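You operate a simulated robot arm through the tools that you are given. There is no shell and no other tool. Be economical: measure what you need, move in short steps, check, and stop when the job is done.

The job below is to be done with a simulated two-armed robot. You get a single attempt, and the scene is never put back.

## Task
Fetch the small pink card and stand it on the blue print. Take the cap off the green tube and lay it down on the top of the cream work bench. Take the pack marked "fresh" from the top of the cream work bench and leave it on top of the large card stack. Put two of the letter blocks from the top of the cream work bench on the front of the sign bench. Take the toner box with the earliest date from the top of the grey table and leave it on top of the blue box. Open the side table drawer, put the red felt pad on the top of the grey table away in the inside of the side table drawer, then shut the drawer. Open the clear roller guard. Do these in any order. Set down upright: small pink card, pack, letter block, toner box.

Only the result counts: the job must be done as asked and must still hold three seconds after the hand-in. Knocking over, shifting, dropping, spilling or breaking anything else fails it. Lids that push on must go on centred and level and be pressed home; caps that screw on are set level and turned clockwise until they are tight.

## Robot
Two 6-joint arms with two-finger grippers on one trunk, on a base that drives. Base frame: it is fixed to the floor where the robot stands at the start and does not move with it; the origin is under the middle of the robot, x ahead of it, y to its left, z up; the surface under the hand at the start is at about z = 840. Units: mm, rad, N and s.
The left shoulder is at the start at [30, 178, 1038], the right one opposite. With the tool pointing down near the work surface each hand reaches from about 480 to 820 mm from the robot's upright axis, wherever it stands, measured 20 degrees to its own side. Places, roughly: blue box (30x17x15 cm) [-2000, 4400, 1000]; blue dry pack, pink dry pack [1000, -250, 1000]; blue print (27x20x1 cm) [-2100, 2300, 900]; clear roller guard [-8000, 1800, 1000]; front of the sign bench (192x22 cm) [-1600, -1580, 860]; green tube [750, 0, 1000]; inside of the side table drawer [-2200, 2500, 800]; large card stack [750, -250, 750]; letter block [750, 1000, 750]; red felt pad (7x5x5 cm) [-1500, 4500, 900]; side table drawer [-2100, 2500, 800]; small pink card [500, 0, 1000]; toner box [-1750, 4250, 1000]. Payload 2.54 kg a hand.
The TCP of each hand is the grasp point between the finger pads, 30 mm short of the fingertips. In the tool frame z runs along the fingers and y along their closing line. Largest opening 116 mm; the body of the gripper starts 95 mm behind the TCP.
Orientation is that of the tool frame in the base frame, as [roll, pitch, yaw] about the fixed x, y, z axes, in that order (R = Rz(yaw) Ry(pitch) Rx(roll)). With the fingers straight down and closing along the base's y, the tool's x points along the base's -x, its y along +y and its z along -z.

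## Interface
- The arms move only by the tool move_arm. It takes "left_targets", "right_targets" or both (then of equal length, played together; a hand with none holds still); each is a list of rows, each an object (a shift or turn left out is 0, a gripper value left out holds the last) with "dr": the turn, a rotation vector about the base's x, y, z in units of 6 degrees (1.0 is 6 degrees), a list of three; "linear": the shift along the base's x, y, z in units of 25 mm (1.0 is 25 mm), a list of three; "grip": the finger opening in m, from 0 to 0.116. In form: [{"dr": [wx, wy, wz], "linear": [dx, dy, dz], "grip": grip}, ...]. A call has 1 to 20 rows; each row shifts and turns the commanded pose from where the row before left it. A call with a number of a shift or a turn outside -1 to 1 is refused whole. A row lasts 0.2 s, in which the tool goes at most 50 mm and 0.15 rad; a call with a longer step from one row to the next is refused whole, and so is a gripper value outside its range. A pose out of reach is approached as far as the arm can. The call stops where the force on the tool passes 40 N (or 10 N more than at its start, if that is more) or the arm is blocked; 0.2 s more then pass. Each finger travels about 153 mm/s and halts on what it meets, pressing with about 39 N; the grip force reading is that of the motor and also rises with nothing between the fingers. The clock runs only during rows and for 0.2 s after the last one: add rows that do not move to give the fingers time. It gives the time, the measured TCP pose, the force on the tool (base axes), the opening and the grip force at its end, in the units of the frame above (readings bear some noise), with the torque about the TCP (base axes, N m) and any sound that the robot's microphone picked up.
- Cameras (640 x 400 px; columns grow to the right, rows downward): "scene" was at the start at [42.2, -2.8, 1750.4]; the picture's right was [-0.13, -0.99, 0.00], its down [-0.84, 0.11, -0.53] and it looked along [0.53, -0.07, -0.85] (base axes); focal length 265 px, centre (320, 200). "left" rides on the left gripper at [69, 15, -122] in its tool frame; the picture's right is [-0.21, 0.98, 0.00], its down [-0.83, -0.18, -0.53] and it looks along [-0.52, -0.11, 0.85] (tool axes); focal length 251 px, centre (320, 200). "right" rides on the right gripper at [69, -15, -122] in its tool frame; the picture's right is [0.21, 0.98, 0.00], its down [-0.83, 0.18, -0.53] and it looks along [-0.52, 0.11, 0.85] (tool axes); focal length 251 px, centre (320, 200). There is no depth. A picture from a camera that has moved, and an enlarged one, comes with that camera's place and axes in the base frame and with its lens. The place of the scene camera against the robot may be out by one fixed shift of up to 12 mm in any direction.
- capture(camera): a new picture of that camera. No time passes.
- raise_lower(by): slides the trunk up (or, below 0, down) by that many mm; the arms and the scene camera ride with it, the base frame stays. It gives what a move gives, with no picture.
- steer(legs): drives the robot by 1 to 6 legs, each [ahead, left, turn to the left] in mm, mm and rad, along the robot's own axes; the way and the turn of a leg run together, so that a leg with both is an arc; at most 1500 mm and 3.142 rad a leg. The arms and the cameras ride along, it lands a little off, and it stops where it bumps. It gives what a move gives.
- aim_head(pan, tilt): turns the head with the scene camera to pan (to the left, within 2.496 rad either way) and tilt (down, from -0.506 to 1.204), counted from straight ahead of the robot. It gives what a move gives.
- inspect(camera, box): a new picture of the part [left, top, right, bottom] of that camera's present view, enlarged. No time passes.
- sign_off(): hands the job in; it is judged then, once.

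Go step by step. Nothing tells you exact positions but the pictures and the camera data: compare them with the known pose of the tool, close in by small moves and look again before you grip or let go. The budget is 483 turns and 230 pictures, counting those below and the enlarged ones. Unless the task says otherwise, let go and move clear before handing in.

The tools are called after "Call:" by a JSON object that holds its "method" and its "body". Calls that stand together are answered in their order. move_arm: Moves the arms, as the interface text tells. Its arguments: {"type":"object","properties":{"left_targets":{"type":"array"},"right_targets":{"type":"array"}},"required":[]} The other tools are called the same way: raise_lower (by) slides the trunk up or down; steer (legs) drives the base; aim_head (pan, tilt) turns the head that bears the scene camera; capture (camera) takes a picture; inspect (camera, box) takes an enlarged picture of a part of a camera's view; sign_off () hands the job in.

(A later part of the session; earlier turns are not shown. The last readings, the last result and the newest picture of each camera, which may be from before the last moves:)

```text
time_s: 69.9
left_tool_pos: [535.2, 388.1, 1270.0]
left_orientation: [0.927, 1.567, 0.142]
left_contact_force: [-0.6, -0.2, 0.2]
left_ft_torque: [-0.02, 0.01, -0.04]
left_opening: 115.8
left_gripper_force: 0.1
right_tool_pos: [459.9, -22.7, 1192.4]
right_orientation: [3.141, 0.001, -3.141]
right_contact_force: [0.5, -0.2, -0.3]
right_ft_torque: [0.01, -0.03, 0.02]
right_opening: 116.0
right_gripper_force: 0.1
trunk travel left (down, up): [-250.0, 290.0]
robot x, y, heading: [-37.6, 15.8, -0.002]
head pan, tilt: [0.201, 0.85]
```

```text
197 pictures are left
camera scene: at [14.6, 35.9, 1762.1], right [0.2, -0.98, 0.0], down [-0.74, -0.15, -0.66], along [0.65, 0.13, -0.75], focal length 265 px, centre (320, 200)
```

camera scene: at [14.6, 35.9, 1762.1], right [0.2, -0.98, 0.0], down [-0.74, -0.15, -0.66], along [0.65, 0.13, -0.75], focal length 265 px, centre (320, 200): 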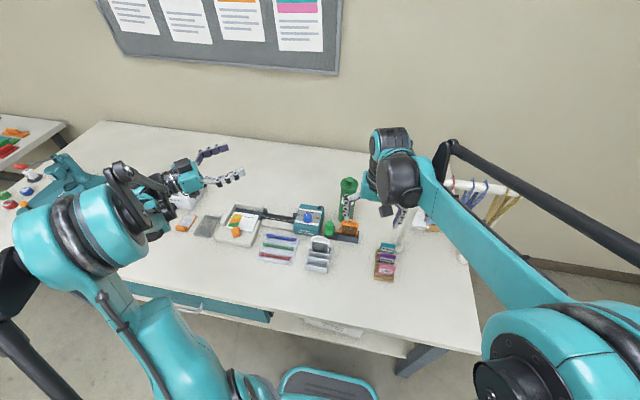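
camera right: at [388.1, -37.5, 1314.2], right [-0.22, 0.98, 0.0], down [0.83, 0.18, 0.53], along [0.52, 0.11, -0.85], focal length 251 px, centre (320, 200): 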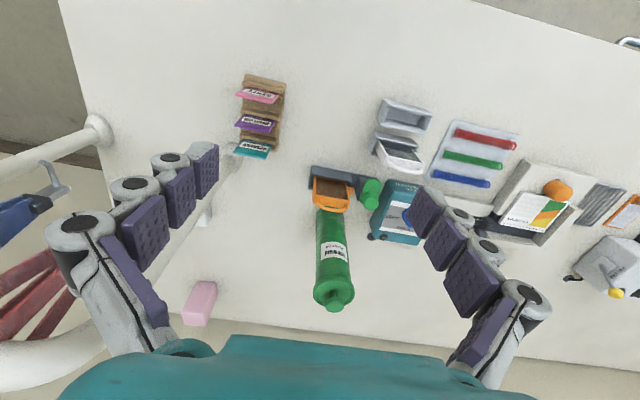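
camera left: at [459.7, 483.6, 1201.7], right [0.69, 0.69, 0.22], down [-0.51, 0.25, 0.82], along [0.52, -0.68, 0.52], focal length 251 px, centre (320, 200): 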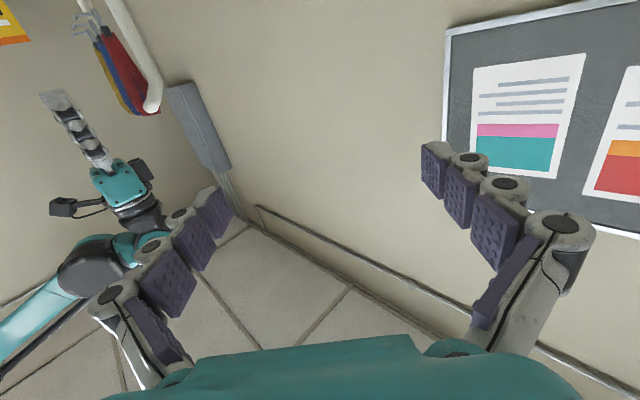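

The left hand's camera is underneath after the turn, so I'll swing the hand to point along -y, which keeps it clear of the coil binder, and move to a staging spot left of the tube.

Call:
{"method": "move_arm", "body": {"left_targets": [{"linear": [0.78, -0.87, -0.7], "dr": [0, 0, -0.67]}, {"linear": [0.78, -0.87, -0.7], "dr": [0, 0, -0.67]}, {"linear": [0.78, -0.87, -0.7], "dr": [0, 0, -0.67]}, {"linear": [0.78, -0.87, -0.7], "dr": [0, 0, -0.67]}, {"linear": [0.78, -0.87, -0.7], "dr": [0, 0, -0.67]}, {"linear": [0.78, -0.87, -0.7], "dr": [0, 0, -0.67]}, {"linear": [0.78, -0.87, -0.7], "dr": [0, 0, -0.67]}, {"linear": [0.78, -0.87, -0.7], "dr": [0, 0, -0.67]}, {"linear": [0.78, -0.87, -0.7], "dr": [0, 0, -0.67]}, {"linear": [0.78, -0.87, -0.7], "dr": [0, 0, -0.67]}, {}, {}]}}

Call:
{"method": "capture", "body": {"camera": "left"}}

Call:
{"method": "capture", "body": {"camera": "scene"}}

```text
time_s: 72.5
left_tool_pos: [727.1, 164.6, 1093.9]
left_orientation: [1.918, 1.568, 0.433]
left_contact_force: [0.4, -0.3, -0.4]
left_ft_torque: [-0.04, -0.01, 0.02]
left_opening: 115.8
left_gripper_force: 0.0
left hand out of reach, approached as far as the arm can: row 10
right_tool_pos: [459.4, -22.5, 1191.7]
right_orientation: [3.141, -0.001, 3.141]
right_contact_force: [-0.4, 0.1, 0.2]
right_ft_torque: [0.02, 0.01, -0.01]
right_opening: 116.0
right_gripper_force: 0.0
trunk travel left (down, up): [-250.0, 290.0]
robot x, y, heading: [-38.5, 14.6, -0.005]
head pan, tilt: [0.201, 0.85]
```

```text
196 pictures are left
camera left: at [731.4, 287.8, 1026.3], right [0.97, 0.08, 0.22], down [-0.23, 0.52, 0.83], along [-0.04, -0.85, 0.52], focal length 251 px, centre (320, 200)
```

left: 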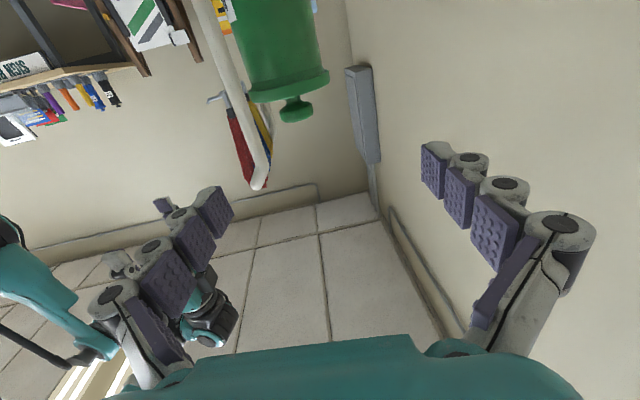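

```text
195 pictures are left
camera scene: at [14.7, 34.7, 1762.1], right [0.2, -0.98, 0.0], down [-0.74, -0.15, -0.66], along [0.65, 0.13, -0.75], focal length 265 px, centre (320, 200)
```

scene: 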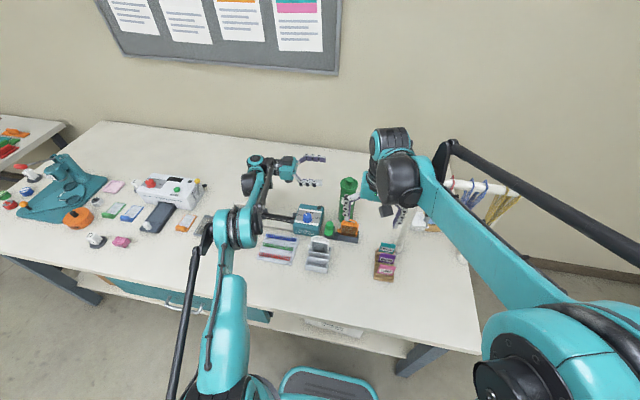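

The left view puts the tube axis near (720,62), with the flange at z 1042–1054 and the knob tip near 1073. I'll lower the left hand to z≈1012 and check the view before closing on the body.

Call:
{"method": "move_arm", "body": {"left_targets": [{"linear": [-0.1, 0, -0.8]}, {"linear": [-0.1, 0, -0.8]}, {"linear": [-0.08, 0, -0.8]}, {"linear": [0, 0, -0.88]}, {}]}}

Call:
{"method": "capture", "body": {"camera": "left"}}

Call:
{"method": "inspect", "body": {"camera": "scene", "box": [230, 145, 400, 255]}}

```text
time_s: 73.7
left_tool_pos: [689.2, 158.2, 1036.6]
left_orientation: [1.98, 1.568, 0.496]
left_contact_force: [-0.4, -0.3, 0.1]
left_ft_torque: [0.02, -0.01, -0.02]
left_opening: 116.2
left_gripper_force: 0.1
left hand out of reach, approached as far as the arm can: row 1, 2, 3, 4
right_tool_pos: [458.3, -21.6, 1191.6]
right_orientation: [3.141, 0.003, -3.14]
right_contact_force: [-0.6, 0.3, 0.4]
right_ft_torque: [-0.02, -0.01, -0.04]
right_opening: 115.8
right_gripper_force: 0.1
trunk travel left (down, up): [-250.0, 290.0]
robot x, y, heading: [-36.4, 12.6, 0.0]
head pan, tilt: [0.201, 0.85]
```

```text
194 pictures are left
camera left: at [694.0, 280.8, 968.1], right [0.97, 0.08, 0.22], down [-0.23, 0.51, 0.83], along [-0.04, -0.85, 0.52], focal length 251 px, centre (320, 200)
```

left: 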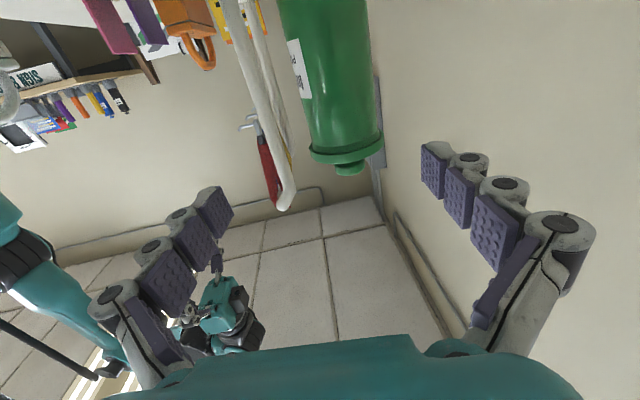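

```text
3.64 times, centred on (315, 200) of scene
camera zoom: at [13.9, 34.9, 1762.1], right [0.2, -0.98, 0.0], down [-0.74, -0.15, -0.66], along [0.65, 0.13, -0.75], focal length 963 px, centre (338, 200)
```

zoom: 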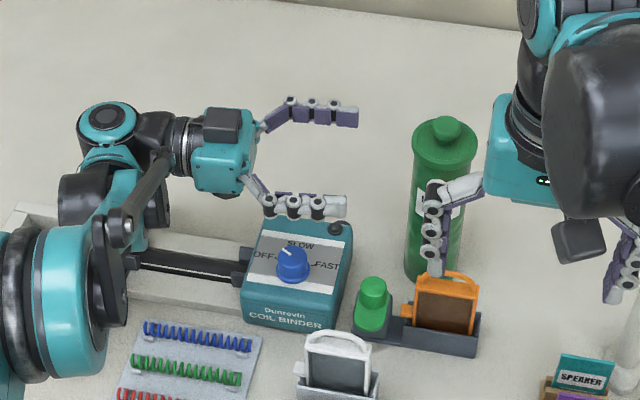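

Pointing straight along -y is out of reach, so I'll turn back to about -50°.

Call:
{"method": "move_arm", "body": {"left_targets": [{"dr": [0, 0, 1]}, {"dr": [0, 0, 1]}, {"dr": [0, 0, 1]}, {"dr": [0, 0, 1]}, {"dr": [0, 0, 1]}, {"dr": [0, 0, 0.8]}, {}]}}

```text
time_s: 75.3
left_tool_pos: [692.2, 159.1, 1036.6]
left_orientation: [1.408, 1.568, 0.53]
left_contact_force: [0.4, -0.6, -0.2]
left_ft_torque: [0.05, 0.0, 0.0]
left_opening: 116.1
left_gripper_force: 0.0
right_tool_pos: [459.0, -22.4, 1192.1]
right_orientation: [3.14, -0.001, 3.14]
right_contact_force: [0.6, 0.3, -0.1]
right_ft_torque: [-0.02, 0.0, -0.02]
right_opening: 116.0
right_gripper_force: 0.0
trunk travel left (down, up): [-250.0, 290.0]
robot x, y, heading: [-31.5, 14.9, 0.001]
head pan, tilt: [0.201, 0.85]
```

Call:
{"method": "move_arm", "body": {"left_targets": [{"linear": [-0.6, -0.3, 0]}, {"linear": [-0.56, -0.4, -0.5]}, {"linear": [0, -0.42, -0.5]}, {}]}}

Call:
{"method": "capture", "body": {"camera": "left"}}

Call:
{"method": "inspect", "body": {"camera": "scene", "box": [230, 145, 400, 255]}}

```text
time_s: 76.3
left_tool_pos: [661.0, 130.2, 1011.7]
left_orientation: [1.361, 1.567, 0.482]
left_contact_force: [0.5, 0.4, -0.4]
left_ft_torque: [0.0, -0.02, -0.03]
left_opening: 115.9
left_gripper_force: 0.2
right_tool_pos: [458.7, -23.4, 1192.2]
right_orientation: [3.141, 0.0, -3.141]
right_contact_force: [0.9, 0.2, 0.1]
right_ft_torque: [-0.03, 0.01, 0.02]
right_opening: 115.9
right_gripper_force: 0.1
trunk travel left (down, up): [-250.0, 290.0]
robot x, y, heading: [-36.4, 11.9, -0.006]
head pan, tilt: [0.201, 0.85]
```

```text
192 pictures are left
camera left: at [595.2, 233.1, 942.7], right [0.75, 0.62, 0.22], down [-0.48, 0.29, 0.82], along [0.45, -0.73, 0.52], focal length 251 px, centre (320, 200)
```

left: 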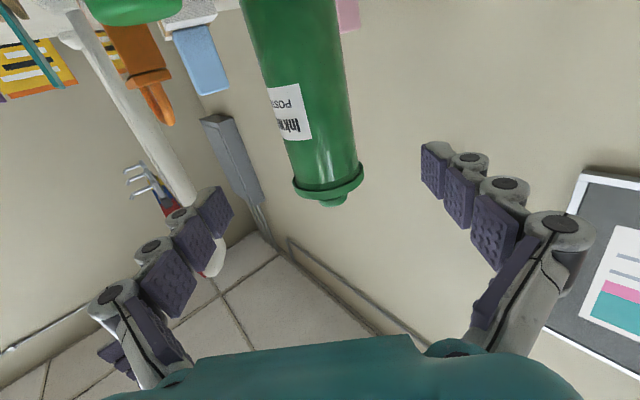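

```text
3.64 times, centred on (315, 200) of scene
camera zoom: at [13.6, 35.2, 1762.1], right [0.2, -0.98, 0.0], down [-0.74, -0.15, -0.66], along [0.65, 0.13, -0.75], focal length 963 px, centre (338, 200)
```

zoom: 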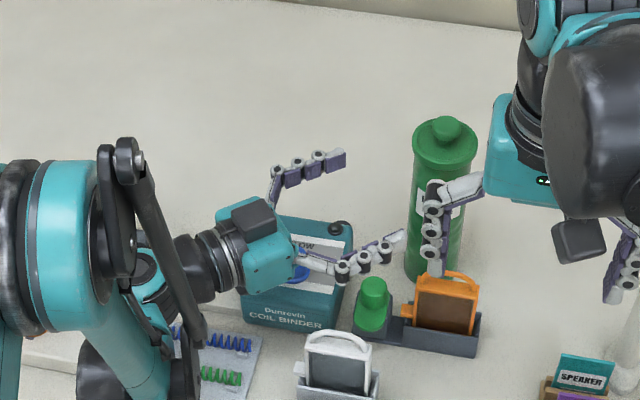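

The tube is centred between the fingers. I'll advance about 87 mm and look again before closing.

Call:
{"method": "move_arm", "body": {"left_targets": [{"linear": [0.56, -0.67, 0]}, {"linear": [0.56, -0.67, 0]}, {"linear": [0.56, -0.67, 0]}, {"linear": [0.54, -0.67, 0]}, {}]}}

Call:
{"method": "capture", "body": {"camera": "left"}}

Call:
{"method": "inspect", "body": {"camera": "scene", "box": [230, 145, 400, 255]}}

```text
time_s: 77.1
left_tool_pos: [691.8, 95.2, 1013.2]
left_orientation: [1.343, 1.567, 0.472]
left_contact_force: [-26.8, 11.3, 16.7]
left_ft_torque: [2.87, 3.48, 2.32]
left_opening: 115.7
left_gripper_force: 0.0
right_tool_pos: [455.1, -21.0, 1194.2]
right_orientation: [3.141, 0.004, -3.138]
right_contact_force: [0.8, -0.1, 0.4]
right_ft_torque: [0.03, 0.07, -0.01]
right_opening: 116.0
right_gripper_force: 0.0
trunk travel left (down, up): [-250.0, 290.0]
robot x, y, heading: [-35.5, 13.8, -0.004]
head pan, tilt: [0.201, 0.85]
stopped in row 3 (left hand): the force on the tool passed its limit at 58 N (the readings are from after the stop); the commanded pose is now the measured one
```

```text
190 pictures are left
camera left: at [624.2, 197.5, 945.4], right [0.75, 0.63, 0.22], down [-0.49, 0.29, 0.82], along [0.46, -0.72, 0.52], focal length 251 px, centre (320, 200)
```

left: 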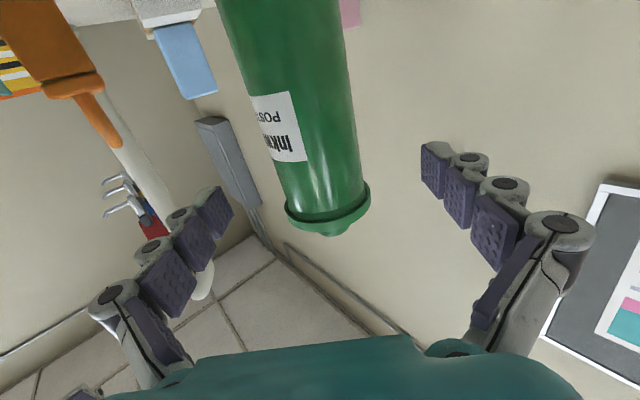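

```text
3.64 times, centred on (315, 200) of scene
camera zoom: at [9.3, 34.8, 1762.6], right [0.2, -0.98, 0.0], down [-0.73, -0.15, -0.66], along [0.65, 0.13, -0.75], focal length 963 px, centre (338, 200)
```

zoom: 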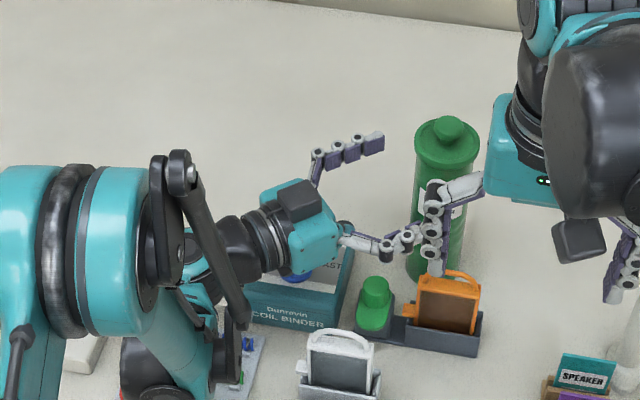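

Something under the left hand touched the coil binder's knob, around (650,198,905) from the force and torque. I'll lift the hand off straight away and check the binder.

Call:
{"method": "move_arm", "body": {"left_targets": [{"linear": [-0.2, 0.2, 0.6]}, {"linear": [-0.3, 0.3, 1]}, {"linear": [-0.3, 0.3, 1]}, {"linear": [-0.5, 0.5, 1]}, {"linear": [-0.5, 0.5, 1]}, {"linear": [-0.5, 0.5, 0]}, {"linear": [-0.5, 0.5, 0]}]}}

Call:
{"method": "inspect", "body": {"camera": "scene", "box": [210, 165, 410, 290]}}

```text
time_s: 78.7
left_tool_pos: [624.2, 163.2, 1126.8]
left_orientation: [1.531, 1.567, 0.659]
left_contact_force: [-0.8, -0.9, -0.8]
left_ft_torque: [-0.02, -0.05, 0.06]
left_opening: 115.8
left_gripper_force: 0.0
right_tool_pos: [458.8, -21.8, 1191.9]
right_orientation: [-3.141, 0.0, -3.14]
right_contact_force: [-0.4, 0.2, 0.4]
right_ft_torque: [-0.01, -0.01, 0.0]
right_opening: 116.2
right_gripper_force: 0.0
trunk travel left (down, up): [-250.0, 290.0]
robot x, y, heading: [-38.0, 12.2, 0.003]
head pan, tilt: [0.201, 0.85]
```

```text
3.20 times, centred on (310, 228) of scene
camera zoom: at [12.8, 35.6, 1762.1], right [0.2, -0.98, 0.0], down [-0.74, -0.15, -0.66], along [0.65, 0.13, -0.75], focal length 848 px, centre (352, 112)
```

zoom: 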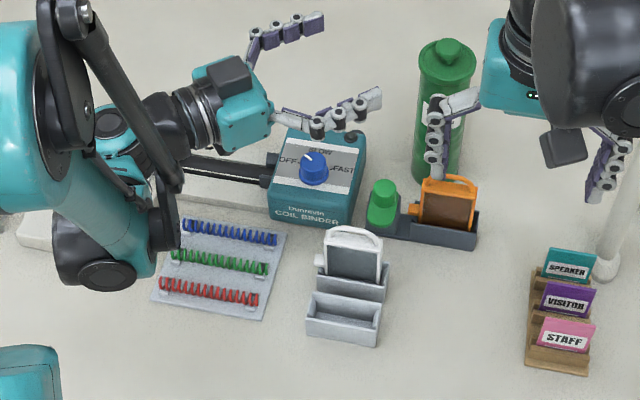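

The binder hasn't moved. I'll roll the left hand 180° about its own axis, so that the hand camera is above and the underside is clear.

Call:
{"method": "move_arm", "body": {"left_targets": [{"linear": [0, 0, 1]}, {"linear": [0, 0, 1]}, {"dr": [0.77, -0.92, 0]}, {"dr": [0.77, -0.92, 0]}, {"dr": [0.77, -0.92, 0]}, {"dr": [0.77, -0.92, 0]}, {"dr": [0.77, -0.92, 0]}, {"dr": [0.77, -0.92, 0]}, {"dr": [0.77, -0.92, 0]}, {"dr": [0.77, -0.92, 0]}, {"dr": [0.77, -0.92, 0]}, {"dr": [0.77, -0.92, 0]}, {"dr": [0.77, -0.92, 0]}, {"dr": [0.77, -0.92, 0]}]}}

Call:
{"method": "move_arm", "body": {"left_targets": [{"dr": [0.77, -0.92, 0]}, {"dr": [0.77, -0.92, 0]}, {"dr": [0.77, -0.92, 0]}, {"dr": [0.77, -0.92, 0]}, {"dr": [0.77, -0.92, 0]}, {"dr": [0.77, -0.92, 0]}, {"dr": [0.77, -0.92, 0]}, {"dr": [0.77, -0.92, 0]}, {"dr": [0.77, -0.92, 0]}, {"dr": [0.77, -0.92, 0]}, {"dr": [0.77, -0.92, 0]}, {"dr": [0.77, -0.92, 0]}, {"dr": [0.77, -0.92, 0]}]}}

Call:
{"method": "capture", "body": {"camera": "left"}}

```text
time_s: 81.7
left_tool_pos: [625.7, 162.0, 1175.7]
left_orientation: [1.595, 0.119, 0.7]
left_contact_force: [-0.5, -0.3, 0.5]
left_ft_torque: [0.0, -0.01, 0.01]
left_opening: 116.0
left_gripper_force: 0.1
left hand out of reach, approached as far as the arm can: row 14
right_tool_pos: [458.3, -22.4, 1191.2]
right_orientation: [3.141, 0.0, -3.138]
right_contact_force: [-0.6, -0.3, -0.1]
right_ft_torque: [-0.04, -0.02, 0.0]
right_opening: 116.0
right_gripper_force: 0.1
trunk travel left (down, up): [-250.0, 290.0]
robot x, y, heading: [-37.1, 12.5, 0.002]
head pan, tilt: [0.201, 0.85]
```

```text
time_s: 84.5
left_tool_pos: [625.1, 159.1, 1176.9]
left_orientation: [1.637, 0.104, 0.713]
left_contact_force: [-0.2, -0.3, 0.5]
left_ft_torque: [0.0, 0.03, 0.0]
left_opening: 115.9
left_gripper_force: 0.1
left hand out of reach, approached as far as the arm can: row 1, 2, 3, 4, 5, 6, 7, 8, 9, 10, 11, 12, 13
right_tool_pos: [459.2, -21.3, 1192.5]
right_orientation: [-3.141, 0.002, -3.139]
right_contact_force: [-0.7, -0.1, 0.1]
right_ft_torque: [0.01, -0.02, 0.0]
right_opening: 115.9
right_gripper_force: 0.1
trunk travel left (down, up): [-250.0, 290.0]
robot x, y, heading: [-37.5, 14.9, 0.001]
head pan, tilt: [0.201, 0.85]
```

```text
187 pictures are left
camera left: at [600.3, 296.2, 1193.4], right [-0.04, -0.12, 0.99], down [-0.99, -0.14, -0.06], along [0.14, -0.98, -0.12], focal length 251 px, centre (320, 200)
```

left: 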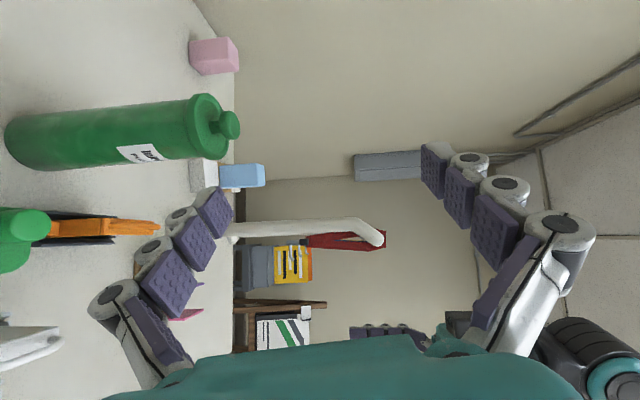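

The wrist hits its limit that way. I'll undo the roll and pitch the hand 45° downward instead, which lifts its camera well above the binder.

Call:
{"method": "move_arm", "body": {"left_targets": [{"dr": [-0.77, 0.92, 0]}, {"dr": [-0.77, 0.92, 0]}, {"dr": [-0.77, 0.92, 0]}, {"dr": [-0.77, 0.92, 0]}, {"dr": [-0.77, 0.92, 0]}, {"dr": [-0.77, 0.92, 0]}, {"dr": [-0.77, 0.92, 0]}, {"dr": [-0.77, 0.92, 0]}, {"dr": [-0.77, 0.92, 0]}, {"dr": [-0.77, 0.92, 0]}, {"dr": [-0.77, 0.92, 0]}, {"dr": [-0.5, 0.6, 0]}, {"dr": [0.825, 0.684, 0]}, {"dr": [0.825, 0.684, 0]}, {"dr": [0.825, 0.684, 0]}, {"dr": [0.825, 0.684, 0]}, {"dr": [0.825, 0.684, 0]}, {"dr": [0.825, 0.684, 0]}, {"dr": [0.825, 0.684, 0]}, {}]}}

Call:
{"method": "capture", "body": {"camera": "left"}}

```text
time_s: 88.7
left_tool_pos: [624.1, 159.5, 1177.7]
left_orientation: [-3.084, 0.767, 2.259]
left_contact_force: [-0.2, 0.5, -0.4]
left_ft_torque: [0.01, 0.01, 0.0]
left_opening: 116.2
left_gripper_force: 0.0
right_tool_pos: [458.2, -20.4, 1191.9]
right_orientation: [3.141, 0.001, -3.139]
right_contact_force: [0.4, 0.8, 0.4]
right_ft_torque: [-0.03, -0.01, 0.01]
right_opening: 115.8
right_gripper_force: 0.1
trunk travel left (down, up): [-250.0, 290.0]
robot x, y, heading: [-35.1, 13.7, -0.005]
head pan, tilt: [0.201, 0.85]
```

```text
186 pictures are left
camera left: at [557.8, 275.9, 1216.1], right [0.88, 0.47, 0.11], down [0.02, -0.26, 0.96], along [0.48, -0.84, -0.24], focal length 251 px, centre (320, 200)
```

left: 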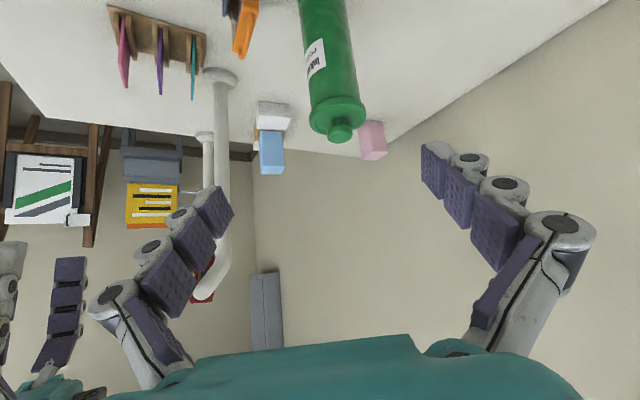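

The hand now points down at 45° toward the tube. I'll move to staging on the approach line.

Call:
{"method": "move_arm", "body": {"left_targets": [{"linear": [0.4, -0.3, -0.8]}, {"linear": [0.4, -0.3, -0.8]}, {"linear": [0.4, -0.3, -0.8]}, {"linear": [0.4, -0.3, -0.8]}, {"linear": [0.4, -0.3, -0.8]}, {"linear": [0.24, -0.1, -0.84]}, {}]}}

Call:
{"method": "capture", "body": {"camera": "left"}}

Call:
{"method": "inspect", "body": {"camera": "scene", "box": [230, 145, 400, 255]}}

```text
time_s: 90.3
left_tool_pos: [681.4, 117.4, 1055.4]
left_orientation: [-3.085, 0.767, 2.258]
left_contact_force: [0.7, -0.6, -0.9]
left_ft_torque: [0.0, -0.01, -0.01]
left_opening: 116.0
left_gripper_force: 0.0
right_tool_pos: [457.1, -21.6, 1192.4]
right_orientation: [3.14, 0.0, -3.14]
right_contact_force: [-0.3, -0.5, 0.4]
right_ft_torque: [0.0, -0.02, 0.01]
right_opening: 115.9
right_gripper_force: 0.1
trunk travel left (down, up): [-250.0, 290.0]
robot x, y, heading: [-39.6, 12.6, -0.005]
head pan, tilt: [0.201, 0.85]
```

```text
185 pictures are left
camera left: at [613.8, 233.9, 1094.7], right [0.88, 0.47, 0.11], down [0.02, -0.26, 0.96], along [0.48, -0.84, -0.24], focal length 251 px, centre (320, 200)
```

left: 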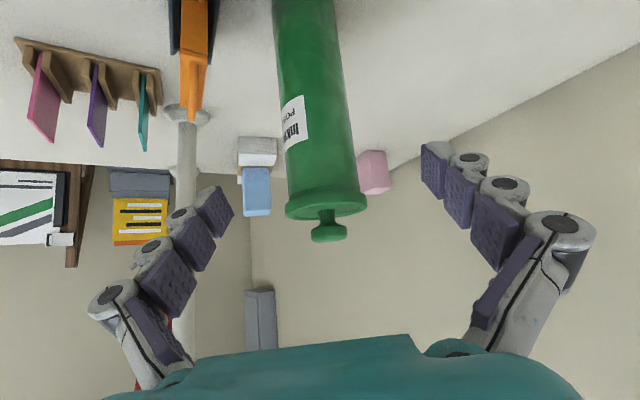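

```text
3.64 times, centred on (315, 200) of scene
camera zoom: at [12.8, 35.1, 1762.2], right [0.2, -0.98, 0.0], down [-0.74, -0.15, -0.66], along [0.65, 0.13, -0.75], focal length 963 px, centre (338, 200)
```

zoom: 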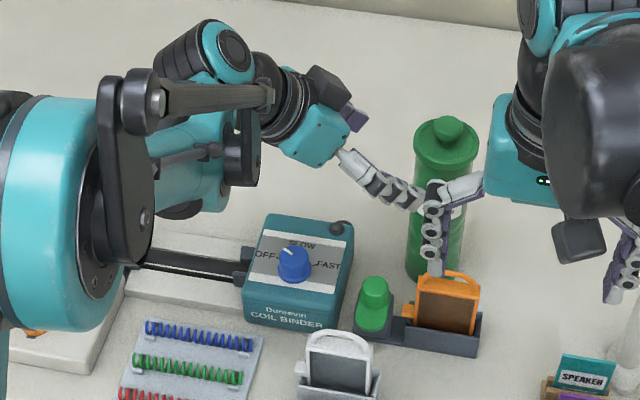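

The tube axis reads (717,62). I'll advance along the approach line.

Call:
{"method": "move_arm", "body": {"left_targets": [{"linear": [0.3, -0.6, -0.7]}, {"linear": [0.36, -0.54, -0.7]}, {"linear": [0.36, -0.53, -0.7]}, {"linear": [0.4, -0.53, -0.7]}, {}]}}

Call:
{"method": "capture", "body": {"camera": "left"}}

```text
time_s: 91.5
left_tool_pos: [717.7, 63.8, 984.3]
left_orientation: [-3.084, 0.77, 2.259]
left_contact_force: [0.2, 0.3, 0.2]
left_ft_torque: [0.01, 0.0, 0.0]
left_opening: 116.0
left_gripper_force: 0.1
right_tool_pos: [458.1, -21.3, 1191.5]
right_orientation: [-3.141, -0.001, -3.141]
right_contact_force: [0.4, 0.2, 0.2]
right_ft_torque: [0.01, -0.03, -0.02]
right_opening: 116.3
right_gripper_force: 0.1
trunk travel left (down, up): [-250.0, 290.0]
robot x, y, heading: [-36.6, 14.4, -0.001]
head pan, tilt: [0.201, 0.85]
```

```text
183 pictures are left
camera left: at [649.1, 180.4, 1023.9], right [0.88, 0.47, 0.11], down [0.02, -0.26, 0.96], along [0.48, -0.84, -0.24], focal length 251 px, centre (320, 200)
```

left: 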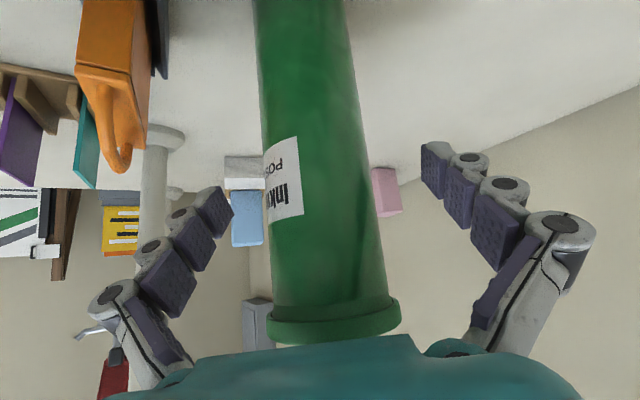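

Centred. I'll close the left hand on the tube body.

Call:
{"method": "move_arm", "body": {"left_targets": [{"grip": 0.09}, {"grip": 0.07}, {"grip": 0.06}, {"grip": 0.05}, {"grip": 0.05}, {"grip": 0.05}]}}

```text
time_s: 92.9
left_tool_pos: [717.5, 63.7, 985.3]
left_orientation: [-3.084, 0.77, 2.258]
left_contact_force: [3.3, 2.4, 4.5]
left_ft_torque: [0.42, -0.65, 0.02]
left_opening: 61.4
left_gripper_force: 39.1
right_tool_pos: [459.1, -20.9, 1191.6]
right_orientation: [3.141, 0.001, -3.14]
right_contact_force: [0.7, -0.3, 0.5]
right_ft_torque: [-0.01, -0.02, -0.02]
right_opening: 116.1
right_gripper_force: 0.1
trunk travel left (down, up): [-250.0, 290.0]
robot x, y, heading: [-38.0, 10.8, -0.005]
head pan, tilt: [0.201, 0.85]
```

The tube is held at 61 mm. Now I'll bring the right hand over the cap.

Call:
{"method": "move_arm", "body": {"right_targets": [{"linear": [0, 0, 0.6]}, {"linear": [0.9, 0.3, 0]}, {"linear": [0.9, 0.3, 0]}, {"linear": [0.9, 0.3, 0]}, {"linear": [0.9, 0.3, 0]}, {"linear": [0.9, 0.3, 0]}, {"linear": [0.9, 0.3, 0]}, {"linear": [0.9, 0.3, 0]}, {"linear": [0.9, 0.3, 0]}, {"linear": [0.9, 0.3, 0]}, {"linear": [0.9, 0.3, 0]}, {"linear": [0.9, 0.3, 0]}, {"linear": [0.46, 0.02, 0]}, {}]}}

Call:
{"method": "capture", "body": {"camera": "right"}}

```text
time_s: 95.9
left_tool_pos: [718.1, 64.8, 986.2]
left_orientation: [-3.086, 0.771, 2.256]
left_contact_force: [0.6, -1.1, 5.4]
left_ft_torque: [-0.04, -0.42, -0.03]
left_opening: 61.3
left_gripper_force: 39.0
right_tool_pos: [693.4, 56.4, 1201.3]
right_orientation: [-3.142, 0.0, -3.14]
right_contact_force: [0.2, -0.7, 0.2]
right_ft_torque: [-0.01, -0.02, 0.01]
right_opening: 115.6
right_gripper_force: 0.1
right hand out of reach, approached as far as the arm can: row 12, 13
trunk travel left (down, up): [-250.0, 290.0]
robot x, y, heading: [-40.7, 12.4, -0.004]
head pan, tilt: [0.201, 0.85]
```

```text
182 pictures are left
camera right: at [622.7, 40.6, 1323.9], right [-0.22, 0.98, 0.0], down [0.83, 0.18, 0.53], along [0.52, 0.12, -0.85], focal length 251 px, centre (320, 200)
```

right: 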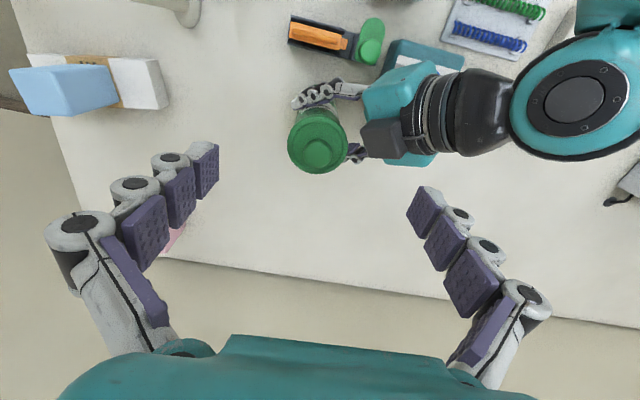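

The left hand's top box is near (684,119,1090), so I'll rotate the right hand about 50° so that its fingers close alongside rather than into it, narrow the opening, and descend.

Call:
{"method": "move_arm", "body": {"right_targets": [{"dr": [0, 0, -1], "grip": 0.07}, {"dr": [0, 0, -1]}, {"dr": [0, 0, -1]}, {"dr": [0, 0, -1]}, {"dr": [0, 0, -1]}, {"dr": [0, 0, -1]}, {"dr": [0, 0, -1]}, {"dr": [0, 0, -1]}, {"linear": [0, 0, -1]}, {"linear": [0, 0, -1]}, {"linear": [0.3, 0, -1]}, {"linear": [0.7, 0.25, 0]}, {}]}}

Call:
{"method": "capture", "body": {"camera": "right"}}

```text
time_s: 98.7
left_tool_pos: [716.9, 64.4, 984.9]
left_orientation: [-3.083, 0.768, 2.259]
left_contact_force: [-0.7, 0.4, 6.6]
left_ft_torque: [0.22, -0.07, 0.0]
left_opening: 61.1
left_gripper_force: 39.2
right_tool_pos: [710.9, 61.2, 1126.4]
right_orientation: [3.141, -0.001, 2.305]
right_contact_force: [-0.2, -0.1, -0.1]
right_ft_torque: [-0.02, 0.03, 0.02]
right_opening: 70.0
right_gripper_force: 0.1
right hand out of reach, approached as far as the arm can: row 12
trunk travel left (down, up): [-250.0, 290.0]
robot x, y, heading: [-39.0, 13.4, -0.004]
head pan, tilt: [0.201, 0.85]
```

```text
181 pictures are left
camera right: at [651.7, 103.2, 1247.9], right [0.58, 0.81, 0.0], down [0.69, -0.49, 0.53], along [0.43, -0.31, -0.85], focal length 251 px, centre (320, 200)
```

right: 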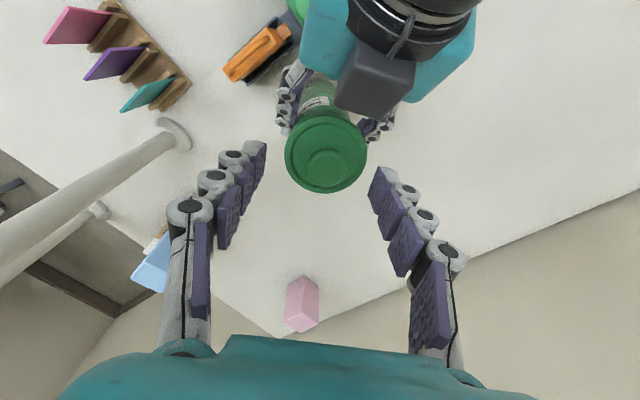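

The knob centre is at (718,62), matching. I'll lower and centre on it.

Call:
{"method": "move_arm", "body": {"right_targets": [{"linear": [0.1, 0, -0.6]}, {"linear": [0.2, 0.05, -0.5]}, {"linear": [0, 0, -0.4]}, {}]}}

Call:
{"method": "capture", "body": {"camera": "right"}}

```text
time_s: 99.7
left_tool_pos: [717.1, 64.2, 985.2]
left_orientation: [-3.084, 0.769, 2.257]
left_contact_force: [-1.8, 1.4, 4.7]
left_ft_torque: [0.27, 0.17, 0.01]
left_opening: 61.5
left_gripper_force: 39.4
right_tool_pos: [717.4, 61.9, 1087.8]
right_orientation: [3.141, -0.002, 2.304]
right_contact_force: [-0.2, 0.0, 0.3]
right_ft_torque: [-0.02, 0.01, 0.01]
right_opening: 70.0
right_gripper_force: 0.0
trunk travel left (down, up): [-250.0, 290.0]
robot x, y, heading: [-38.0, 11.3, 0.001]
head pan, tilt: [0.201, 0.85]
```

```text
180 pictures are left
camera right: at [658.4, 103.8, 1209.3], right [0.58, 0.81, 0.0], down [0.69, -0.49, 0.53], along [0.44, -0.31, -0.85], focal length 251 px, centre (320, 200)
```

right: 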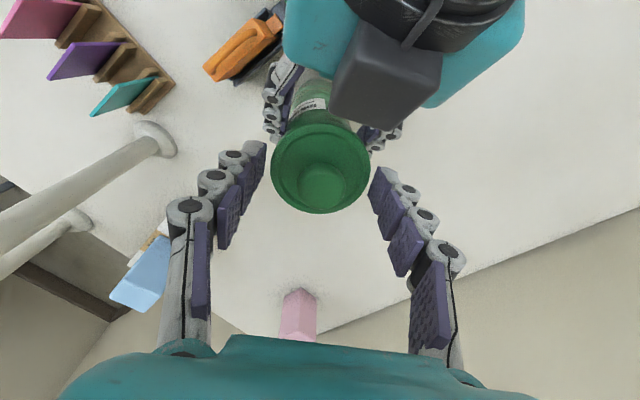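

Call:
{"method": "move_arm", "body": {"right_targets": [{"grip": 0.05}, {"grip": 0.03}, {"grip": 0.02}, {"grip": 0.01}, {"grip": 0.01}]}}

Call:
{"method": "inspect", "body": {"camera": "right", "box": [220, 80, 430, 270]}}

```text
time_s: 100.9
left_tool_pos: [716.9, 62.4, 985.3]
left_orientation: [-3.083, 0.771, 2.256]
left_contact_force: [-7.3, -0.8, 6.0]
left_ft_torque: [0.75, -0.64, -0.04]
left_opening: 61.3
left_gripper_force: 39.2
right_tool_pos: [718.4, 62.3, 1087.9]
right_orientation: [3.141, -0.001, 2.304]
right_contact_force: [6.2, 3.6, -0.4]
right_ft_torque: [0.09, -0.12, 0.07]
right_opening: 25.7
right_gripper_force: 39.0
trunk travel left (down, up): [-250.0, 290.0]
robot x, y, heading: [-35.0, 15.5, -0.0]
head pan, tilt: [0.201, 0.85]
heard: snap
```

```text
2.11 times, centred on (325, 175) of right
camera zoom: at [658.6, 104.1, 1209.4], right [0.58, 0.81, 0.0], down [0.69, -0.49, 0.53], along [0.44, -0.31, -0.85], focal length 529 px, centre (310, 253)
```

zoom: 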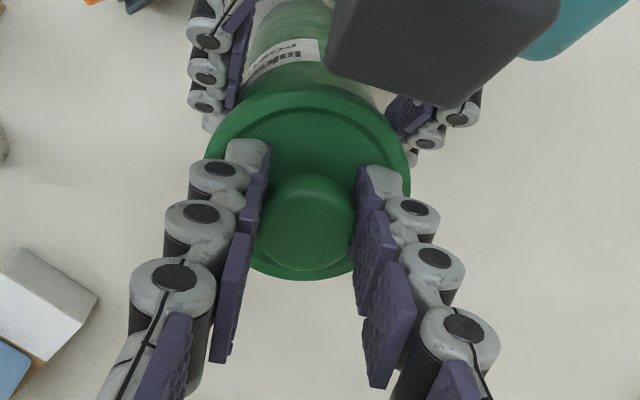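

A snap was heard as the hand closed on the knob. I'll pull up gently and watch.

Call:
{"method": "move_arm", "body": {"right_targets": [{"linear": [0, 0, 0.2]}, {"linear": [0, 0, 0.2]}, {"linear": [0, 0, 0.2]}, {"linear": [0, 0, 0.2]}, {}]}}

Call:
{"method": "capture", "body": {"camera": "right"}}

Call:
{"method": "capture", "body": {"camera": "left"}}

```text
time_s: 102.1
left_tool_pos: [716.9, 63.5, 985.1]
left_orientation: [-3.086, 0.769, 2.258]
left_contact_force: [-1.1, 0.6, 4.2]
left_ft_torque: [0.04, -0.04, 0.01]
left_opening: 61.4
left_gripper_force: 38.7
right_tool_pos: [718.6, 60.5, 1108.0]
right_orientation: [3.142, 0.0, 2.306]
right_contact_force: [0.1, -0.2, -1.5]
right_ft_torque: [0.02, -0.01, 0.02]
right_opening: 26.1
right_gripper_force: 38.7
trunk travel left (down, up): [-250.0, 290.0]
robot x, y, heading: [-37.7, 15.0, -0.004]
head pan, tilt: [0.201, 0.85]
```

```text
178 pictures are left
camera right: at [659.8, 103.1, 1229.5], right [0.58, 0.81, 0.0], down [0.69, -0.49, 0.53], along [0.43, -0.31, -0.85], focal length 251 px, centre (320, 200)
```

right: 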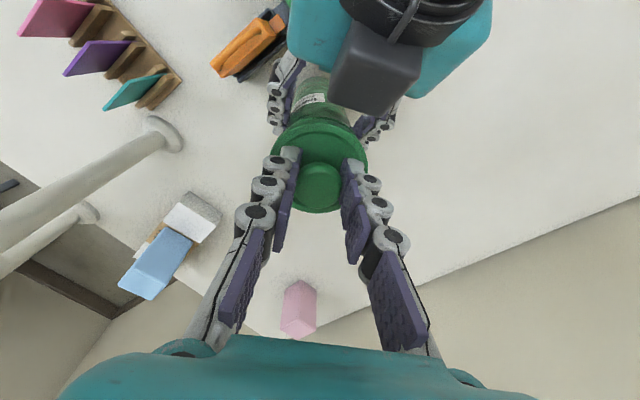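

```text
177 pictures are left
camera left: at [649.1, 180.4, 1024.2], right [0.88, 0.47, 0.11], down [0.02, -0.26, 0.96], along [0.48, -0.84, -0.24], focal length 251 px, centre (320, 200)
```

left: 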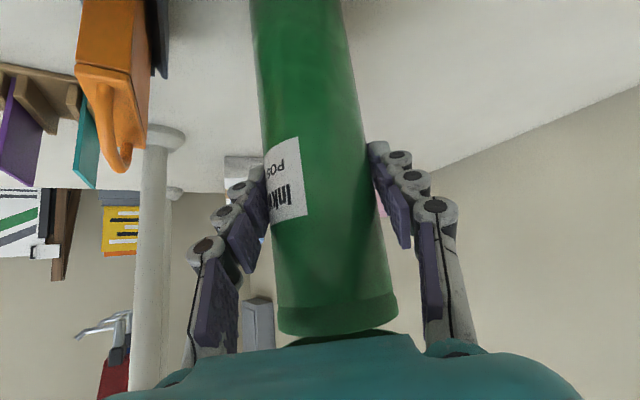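

The cap rises freely. I'll lift higher.

Call:
{"method": "move_arm", "body": {"right_targets": [{"linear": [0, 0, 0.8]}, {"linear": [0, 0, 0.8]}, {"linear": [0, 0, 0.8]}, {"linear": [0, -0.3, 0.8]}, {"linear": [-0.3, -0.6, 0.2]}, {"linear": [-0.6, -0.8, 0]}, {"linear": [-0.6, -0.8, 0]}, {"linear": [-0.6, -0.8, 0]}]}}

Call:
{"method": "capture", "body": {"camera": "right"}}

Call:
{"method": "capture", "body": {"camera": "scene"}}

```text
time_s: 103.9
left_tool_pos: [717.0, 63.6, 984.8]
left_orientation: [-3.088, 0.77, 2.259]
left_contact_force: [0.5, 1.1, 6.2]
left_ft_torque: [0.18, -0.31, 0.03]
left_opening: 61.1
left_gripper_force: 38.9
right_tool_pos: [675.1, -21.0, 1211.4]
right_orientation: [-3.14, 0.001, 2.305]
right_contact_force: [-0.4, 0.6, 0.2]
right_ft_torque: [0.03, -0.01, 0.02]
right_opening: 25.8
right_gripper_force: 39.1
right hand out of reach, approached as far as the arm can: row 2, 3, 4, 6, 7, 8
trunk travel left (down, up): [-250.0, 290.0]
robot x, y, heading: [-38.9, 11.9, 0.001]
head pan, tilt: [0.201, 0.85]
```

```text
176 pictures are left
camera right: at [616.5, 21.2, 1332.0], right [0.58, 0.81, 0.0], down [0.69, -0.49, 0.53], along [0.43, -0.31, -0.85], focal length 251 px, centre (320, 200)
```

right: 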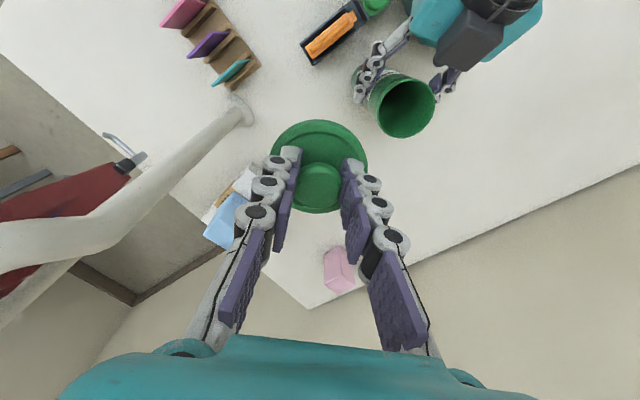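

```text
175 pictures are left
camera scene: at [12.8, 34.7, 1762.2], right [0.2, -0.98, 0.0], down [-0.74, -0.15, -0.66], along [0.65, 0.13, -0.75], focal length 265 px, centre (320, 200)
```

scene: 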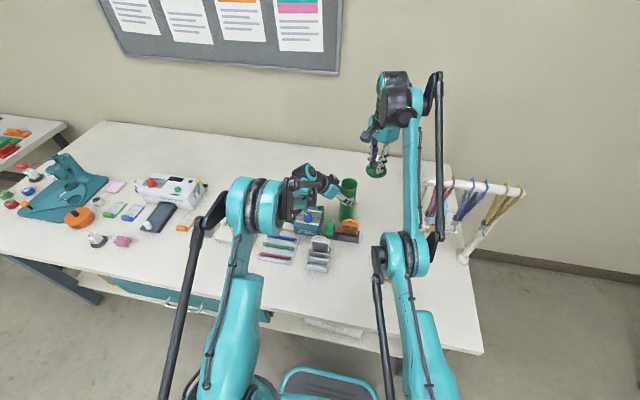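

The cap is off and the tube is open. I'll release the tube with the left hand, back away, and bring the right hand over the free bench spot near (500,5).

Call:
{"method": "move_arm", "body": {"left_targets": [{"grip": 0.07}, {"grip": 0.09}, {"grip": 0.116}, {"grip": 0.116}, {"linear": [-0.36, 0.52, 0.66]}, {"linear": [-0.36, 0.52, 0.66]}, {"linear": [-0.36, 0.52, 0.66]}, {"linear": [-0.36, 0.52, 0.66]}, {"linear": [-0.36, 0.52, 0.66]}, {"linear": [-0.36, 0.52, 0.66]}, {"linear": [-0.36, 0.6, 0.8]}, {"linear": [-0.36, 0.6, 0.8]}, {"linear": [-0.36, 0.6, 0.8]}, {"linear": [-0.36, 0.6, 0.8]}]}}

Call:
{"method": "move_arm", "body": {"right_targets": [{"linear": [-1, 0.1, 0]}, {"linear": [-1, 0.1, 0]}, {"linear": [-1, 0.1, 0]}, {"linear": [-1, 0.2, 0]}, {"linear": [-1, 0.2, 0]}, {"linear": [-1, 0.2, 0]}, {"linear": [-1, 0.2, -0.5]}, {"linear": [0, 0, -1]}, {"linear": [0, 0, -1]}, {"linear": [0, 0, -1]}, {"linear": [0, 0, -1]}, {"linear": [0, 0, -1]}, {"linear": [0, 0, -1]}, {"linear": [0, 0, -1]}]}}

Call:
{"method": "capture", "body": {"camera": "right"}}

Call:
{"method": "capture", "body": {"camera": "scene"}}

```text
time_s: 106.9
left_tool_pos: [625.0, 203.3, 1164.7]
left_orientation: [-3.084, 0.768, 2.258]
left_contact_force: [0.1, -0.1, -0.3]
left_ft_torque: [0.01, -0.03, -0.01]
left_opening: 116.0
left_gripper_force: 0.0
right_tool_pos: [675.3, -19.4, 1209.8]
right_orientation: [3.141, -0.001, 2.306]
right_contact_force: [0.1, -0.6, -1.1]
right_ft_torque: [0.0, 0.01, -0.02]
right_opening: 25.8
right_gripper_force: 38.7
trunk travel left (down, up): [-250.0, 290.0]
robot x, y, heading: [-35.1, 14.0, 0.002]
head pan, tilt: [0.201, 0.85]
```

```text
time_s: 109.9
left_tool_pos: [627.6, 204.0, 1162.7]
left_orientation: [-3.085, 0.769, 2.258]
left_contact_force: [0.3, -0.5, -0.3]
left_ft_torque: [0.01, 0.0, -0.01]
left_opening: 115.9
left_gripper_force: 0.1
right_tool_pos: [569.6, 22.2, 1283.4]
right_orientation: [3.14, 0.0, 2.305]
right_contact_force: [-0.3, -0.1, -0.5]
right_ft_torque: [0.01, -0.01, 0.04]
right_opening: 25.9
right_gripper_force: 38.7
right hand out of reach, approached as far as the arm can: row 1, 2, 3, 4, 5, 6, 7, 8, 9, 10, 11, 12, 13, 14
trunk travel left (down, up): [-250.0, 290.0]
robot x, y, heading: [-35.2, 16.6, 0.004]
head pan, tilt: [0.201, 0.85]
```

```text
174 pictures are left
camera right: at [510.1, 63.4, 1405.9], right [0.58, 0.81, 0.0], down [0.69, -0.49, 0.53], along [0.43, -0.31, -0.85], focal length 251 px, centre (320, 200)
```

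right: 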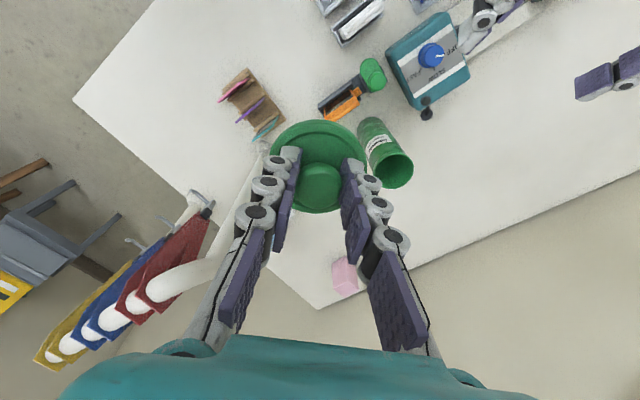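

```text
173 pictures are left
camera scene: at [13.7, 35.3, 1762.1], right [0.2, -0.98, 0.0], down [-0.74, -0.15, -0.66], along [0.65, 0.13, -0.75], focal length 265 px, centre (320, 200)
```

scene: 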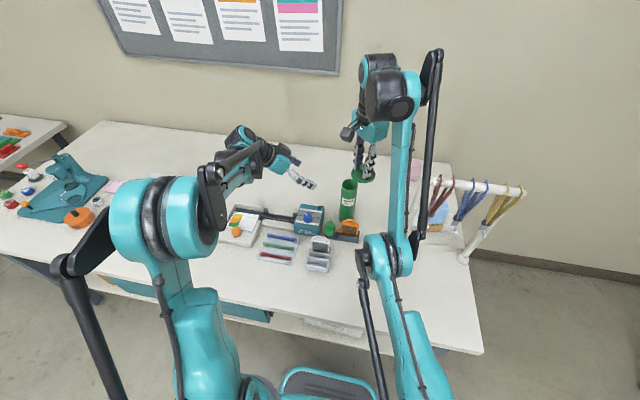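

The right wrist seems limited at this yaw, so I'll turn it back before moving in.

Call:
{"method": "move_arm", "body": {"right_targets": [{"dr": [0, 0, 1]}, {"dr": [0, 0, 1]}, {"dr": [0, 0, 1]}, {"dr": [0, 0, 1]}, {"dr": [0, 0, 1]}, {"dr": [0, 0, 1]}, {"dr": [0, 0, 1]}, {"dr": [0, 0, 1]}]}}

Call:
{"method": "move_arm", "body": {"right_targets": [{"linear": [-0.6, 0, -0.8]}, {"linear": [-0.6, 0, -0.8]}, {"linear": [-0.6, 0, -0.8]}]}}

```text
time_s: 111.7
left_tool_pos: [628.0, 202.3, 1163.8]
left_orientation: [-3.084, 0.769, 2.258]
left_contact_force: [0.0, -0.4, 0.4]
left_ft_torque: [0.0, -0.01, 0.0]
left_opening: 116.0
left_gripper_force: 0.0
right_tool_pos: [568.6, 21.7, 1283.9]
right_orientation: [3.141, -0.001, -3.135]
right_contact_force: [-0.2, -0.4, 0.0]
right_ft_torque: [-0.01, 0.02, -0.04]
right_opening: 27.0
right_gripper_force: 39.1
trunk travel left (down, up): [-250.0, 290.0]
robot x, y, heading: [-34.3, 8.8, 0.0]
head pan, tilt: [0.201, 0.85]
```

```text
time_s: 112.5
left_tool_pos: [626.9, 204.1, 1162.7]
left_orientation: [-3.083, 0.77, 2.258]
left_contact_force: [-0.2, -0.5, 0.6]
left_ft_torque: [0.03, -0.03, -0.02]
left_opening: 115.7
left_gripper_force: 0.0
right_tool_pos: [569.4, 20.9, 1283.6]
right_orientation: [3.141, 0.001, -3.14]
right_contact_force: [0.2, 0.1, -0.5]
right_ft_torque: [0.04, -0.01, -0.02]
right_opening: 26.9
right_gripper_force: 39.2
right hand out of reach, approached as far as the arm can: row 1, 2, 3
trunk travel left (down, up): [-250.0, 290.0]
robot x, y, heading: [-36.3, 13.1, -0.004]
head pan, tilt: [0.201, 0.85]
```

The arm seems stretched straight at this spot. I'll try a sideways move toward its own side with a small step back.

Call:
{"method": "move_arm", "body": {"right_targets": [{"linear": [0, -1, 0]}, {"linear": [0, -1, 0]}, {"linear": [0, -1, 0]}, {"linear": [0, -1, 0]}]}}

Call:
{"method": "move_arm", "body": {"right_targets": [{"dr": [0, -1, 0]}, {"dr": [0, -1, 0]}, {"linear": [-0.5, 0, -0.5]}, {"linear": [-0.5, 0, -0.5]}]}}

```text
time_s: 113.5
left_tool_pos: [627.6, 202.6, 1163.9]
left_orientation: [-3.084, 0.768, 2.258]
left_contact_force: [-0.3, -0.5, -0.4]
left_ft_torque: [0.03, 0.01, 0.02]
left_opening: 116.3
left_gripper_force: 0.1
right_tool_pos: [591.2, -75.0, 1284.2]
right_orientation: [-3.141, -0.002, -3.137]
right_contact_force: [0.2, -0.8, -1.0]
right_ft_torque: [0.0, 0.04, -0.03]
right_opening: 26.7
right_gripper_force: 39.4
right hand out of reach, approached as far as the arm can: row 1, 2, 3, 4
trunk travel left (down, up): [-250.0, 290.0]
robot x, y, heading: [-35.7, 16.1, -0.001]
head pan, tilt: [0.201, 0.85]
```

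```text
time_s: 114.5
left_tool_pos: [627.2, 203.7, 1163.7]
left_orientation: [-3.083, 0.77, 2.258]
left_contact_force: [-0.6, 0.6, 0.1]
left_ft_torque: [-0.02, -0.02, -0.01]
left_opening: 116.0
left_gripper_force: 0.0
right_tool_pos: [640.4, -61.8, 1288.7]
right_orientation: [-3.141, 0.208, -3.139]
right_contact_force: [0.8, -0.2, -0.1]
right_ft_torque: [-0.01, -0.03, 0.02]
right_opening: 26.9
right_gripper_force: 38.9
right hand out of reach, approached as far as the arm can: row 1, 2, 3, 4
trunk travel left (down, up): [-250.0, 290.0]
robot x, y, heading: [-40.7, 14.5, -0.003]
head pan, tilt: [0.201, 0.85]
```

I'll look at the arm's posture to understand the limit.

Call:
{"method": "aim_head", "body": {"pan": -0.2, "tilt": 0.6}}

Call:
{"method": "capture", "body": {"camera": "scene"}}

```text
time_s: 115.3
left_tool_pos: [628.0, 202.4, 1163.9]
left_orientation: [-3.084, 0.77, 2.257]
left_contact_force: [0.4, -0.7, 0.4]
left_ft_torque: [0.02, 0.03, 0.01]
left_opening: 116.0
left_gripper_force: 0.0
right_tool_pos: [639.8, -63.3, 1288.8]
right_orientation: [-3.141, 0.208, -3.14]
right_contact_force: [0.5, -0.1, 0.1]
right_ft_torque: [0.0, -0.03, 0.01]
right_opening: 26.7
right_gripper_force: 39.1
trunk travel left (down, up): [-250.0, 290.0]
robot x, y, heading: [-35.7, 12.9, 0.002]
head pan, tilt: [-0.201, 0.6]
```

```text
172 pictures are left
camera scene: at [23.6, 2.2, 1783.0], right [-0.2, -0.98, 0.0], down [-0.55, 0.11, -0.82], along [0.81, -0.17, -0.57], focal length 265 px, centre (320, 200)
```

scene: 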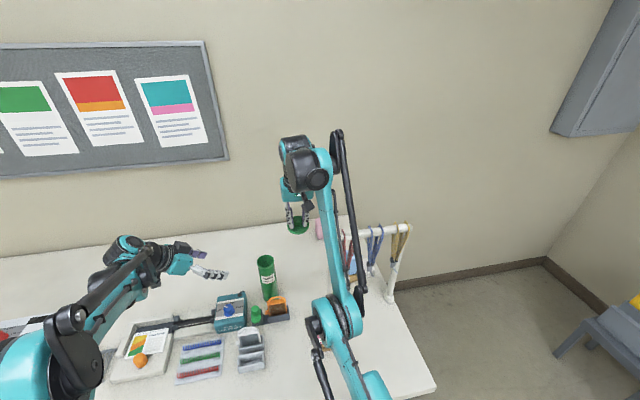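

The arm is stretched straight. I'll command a longer purely inward retreat to bend the elbow.

Call:
{"method": "move_arm", "body": {"right_targets": [{"linear": [-0.7, -0.1, -0.6], "dr": [0, 0.2, 0]}, {"linear": [-0.7, -0.1, -0.6], "dr": [0, 0.2, 0]}, {"linear": [-0.7, -0.1, -0.6], "dr": [0, 0.2, 0]}, {"linear": [-0.7, -0.1, -0.6], "dr": [0, 0.2, 0]}, {"linear": [-0.7, -0.1, -0.6], "dr": [0, 0.2, 0]}, {"linear": [-0.7, -0.1, -0.6], "dr": [0, 0.2, 0]}, {"linear": [-0.7, -0.1, -0.6], "dr": [0, 0.2, 0]}, {"linear": [-0.7, -0.1, -0.6], "dr": [0, 0.2, 0]}, {"linear": [-0.7, -0.1, -0.6], "dr": [0, 0.2, 0]}, {"linear": [-0.7, -0.1, -0.6], "dr": [0, 0.2, 0]}, {}, {}, {}, {}, {}, {}]}}

```text
time_s: 118.8
left_tool_pos: [627.3, 203.9, 1163.7]
left_orientation: [-3.085, 0.77, 2.258]
left_contact_force: [-0.2, 0.0, 0.2]
left_ft_torque: [0.0, -0.01, 0.03]
left_opening: 115.7
left_gripper_force: 0.0
right_tool_pos: [589.0, -72.1, 1283.6]
right_orientation: [-3.141, -0.003, -3.141]
right_contact_force: [-0.2, -0.4, 0.0]
right_ft_torque: [-0.02, 0.0, 0.02]
right_opening: 26.5
right_gripper_force: 39.2
right hand out of reach, approached as far as the arm can: row 1, 2, 3, 4, 5, 6, 7, 8, 9, 10
trunk travel left (down, up): [-250.0, 290.0]
robot x, y, heading: [-38.2, 13.5, 0.002]
head pan, tilt: [-0.201, 0.6]
```

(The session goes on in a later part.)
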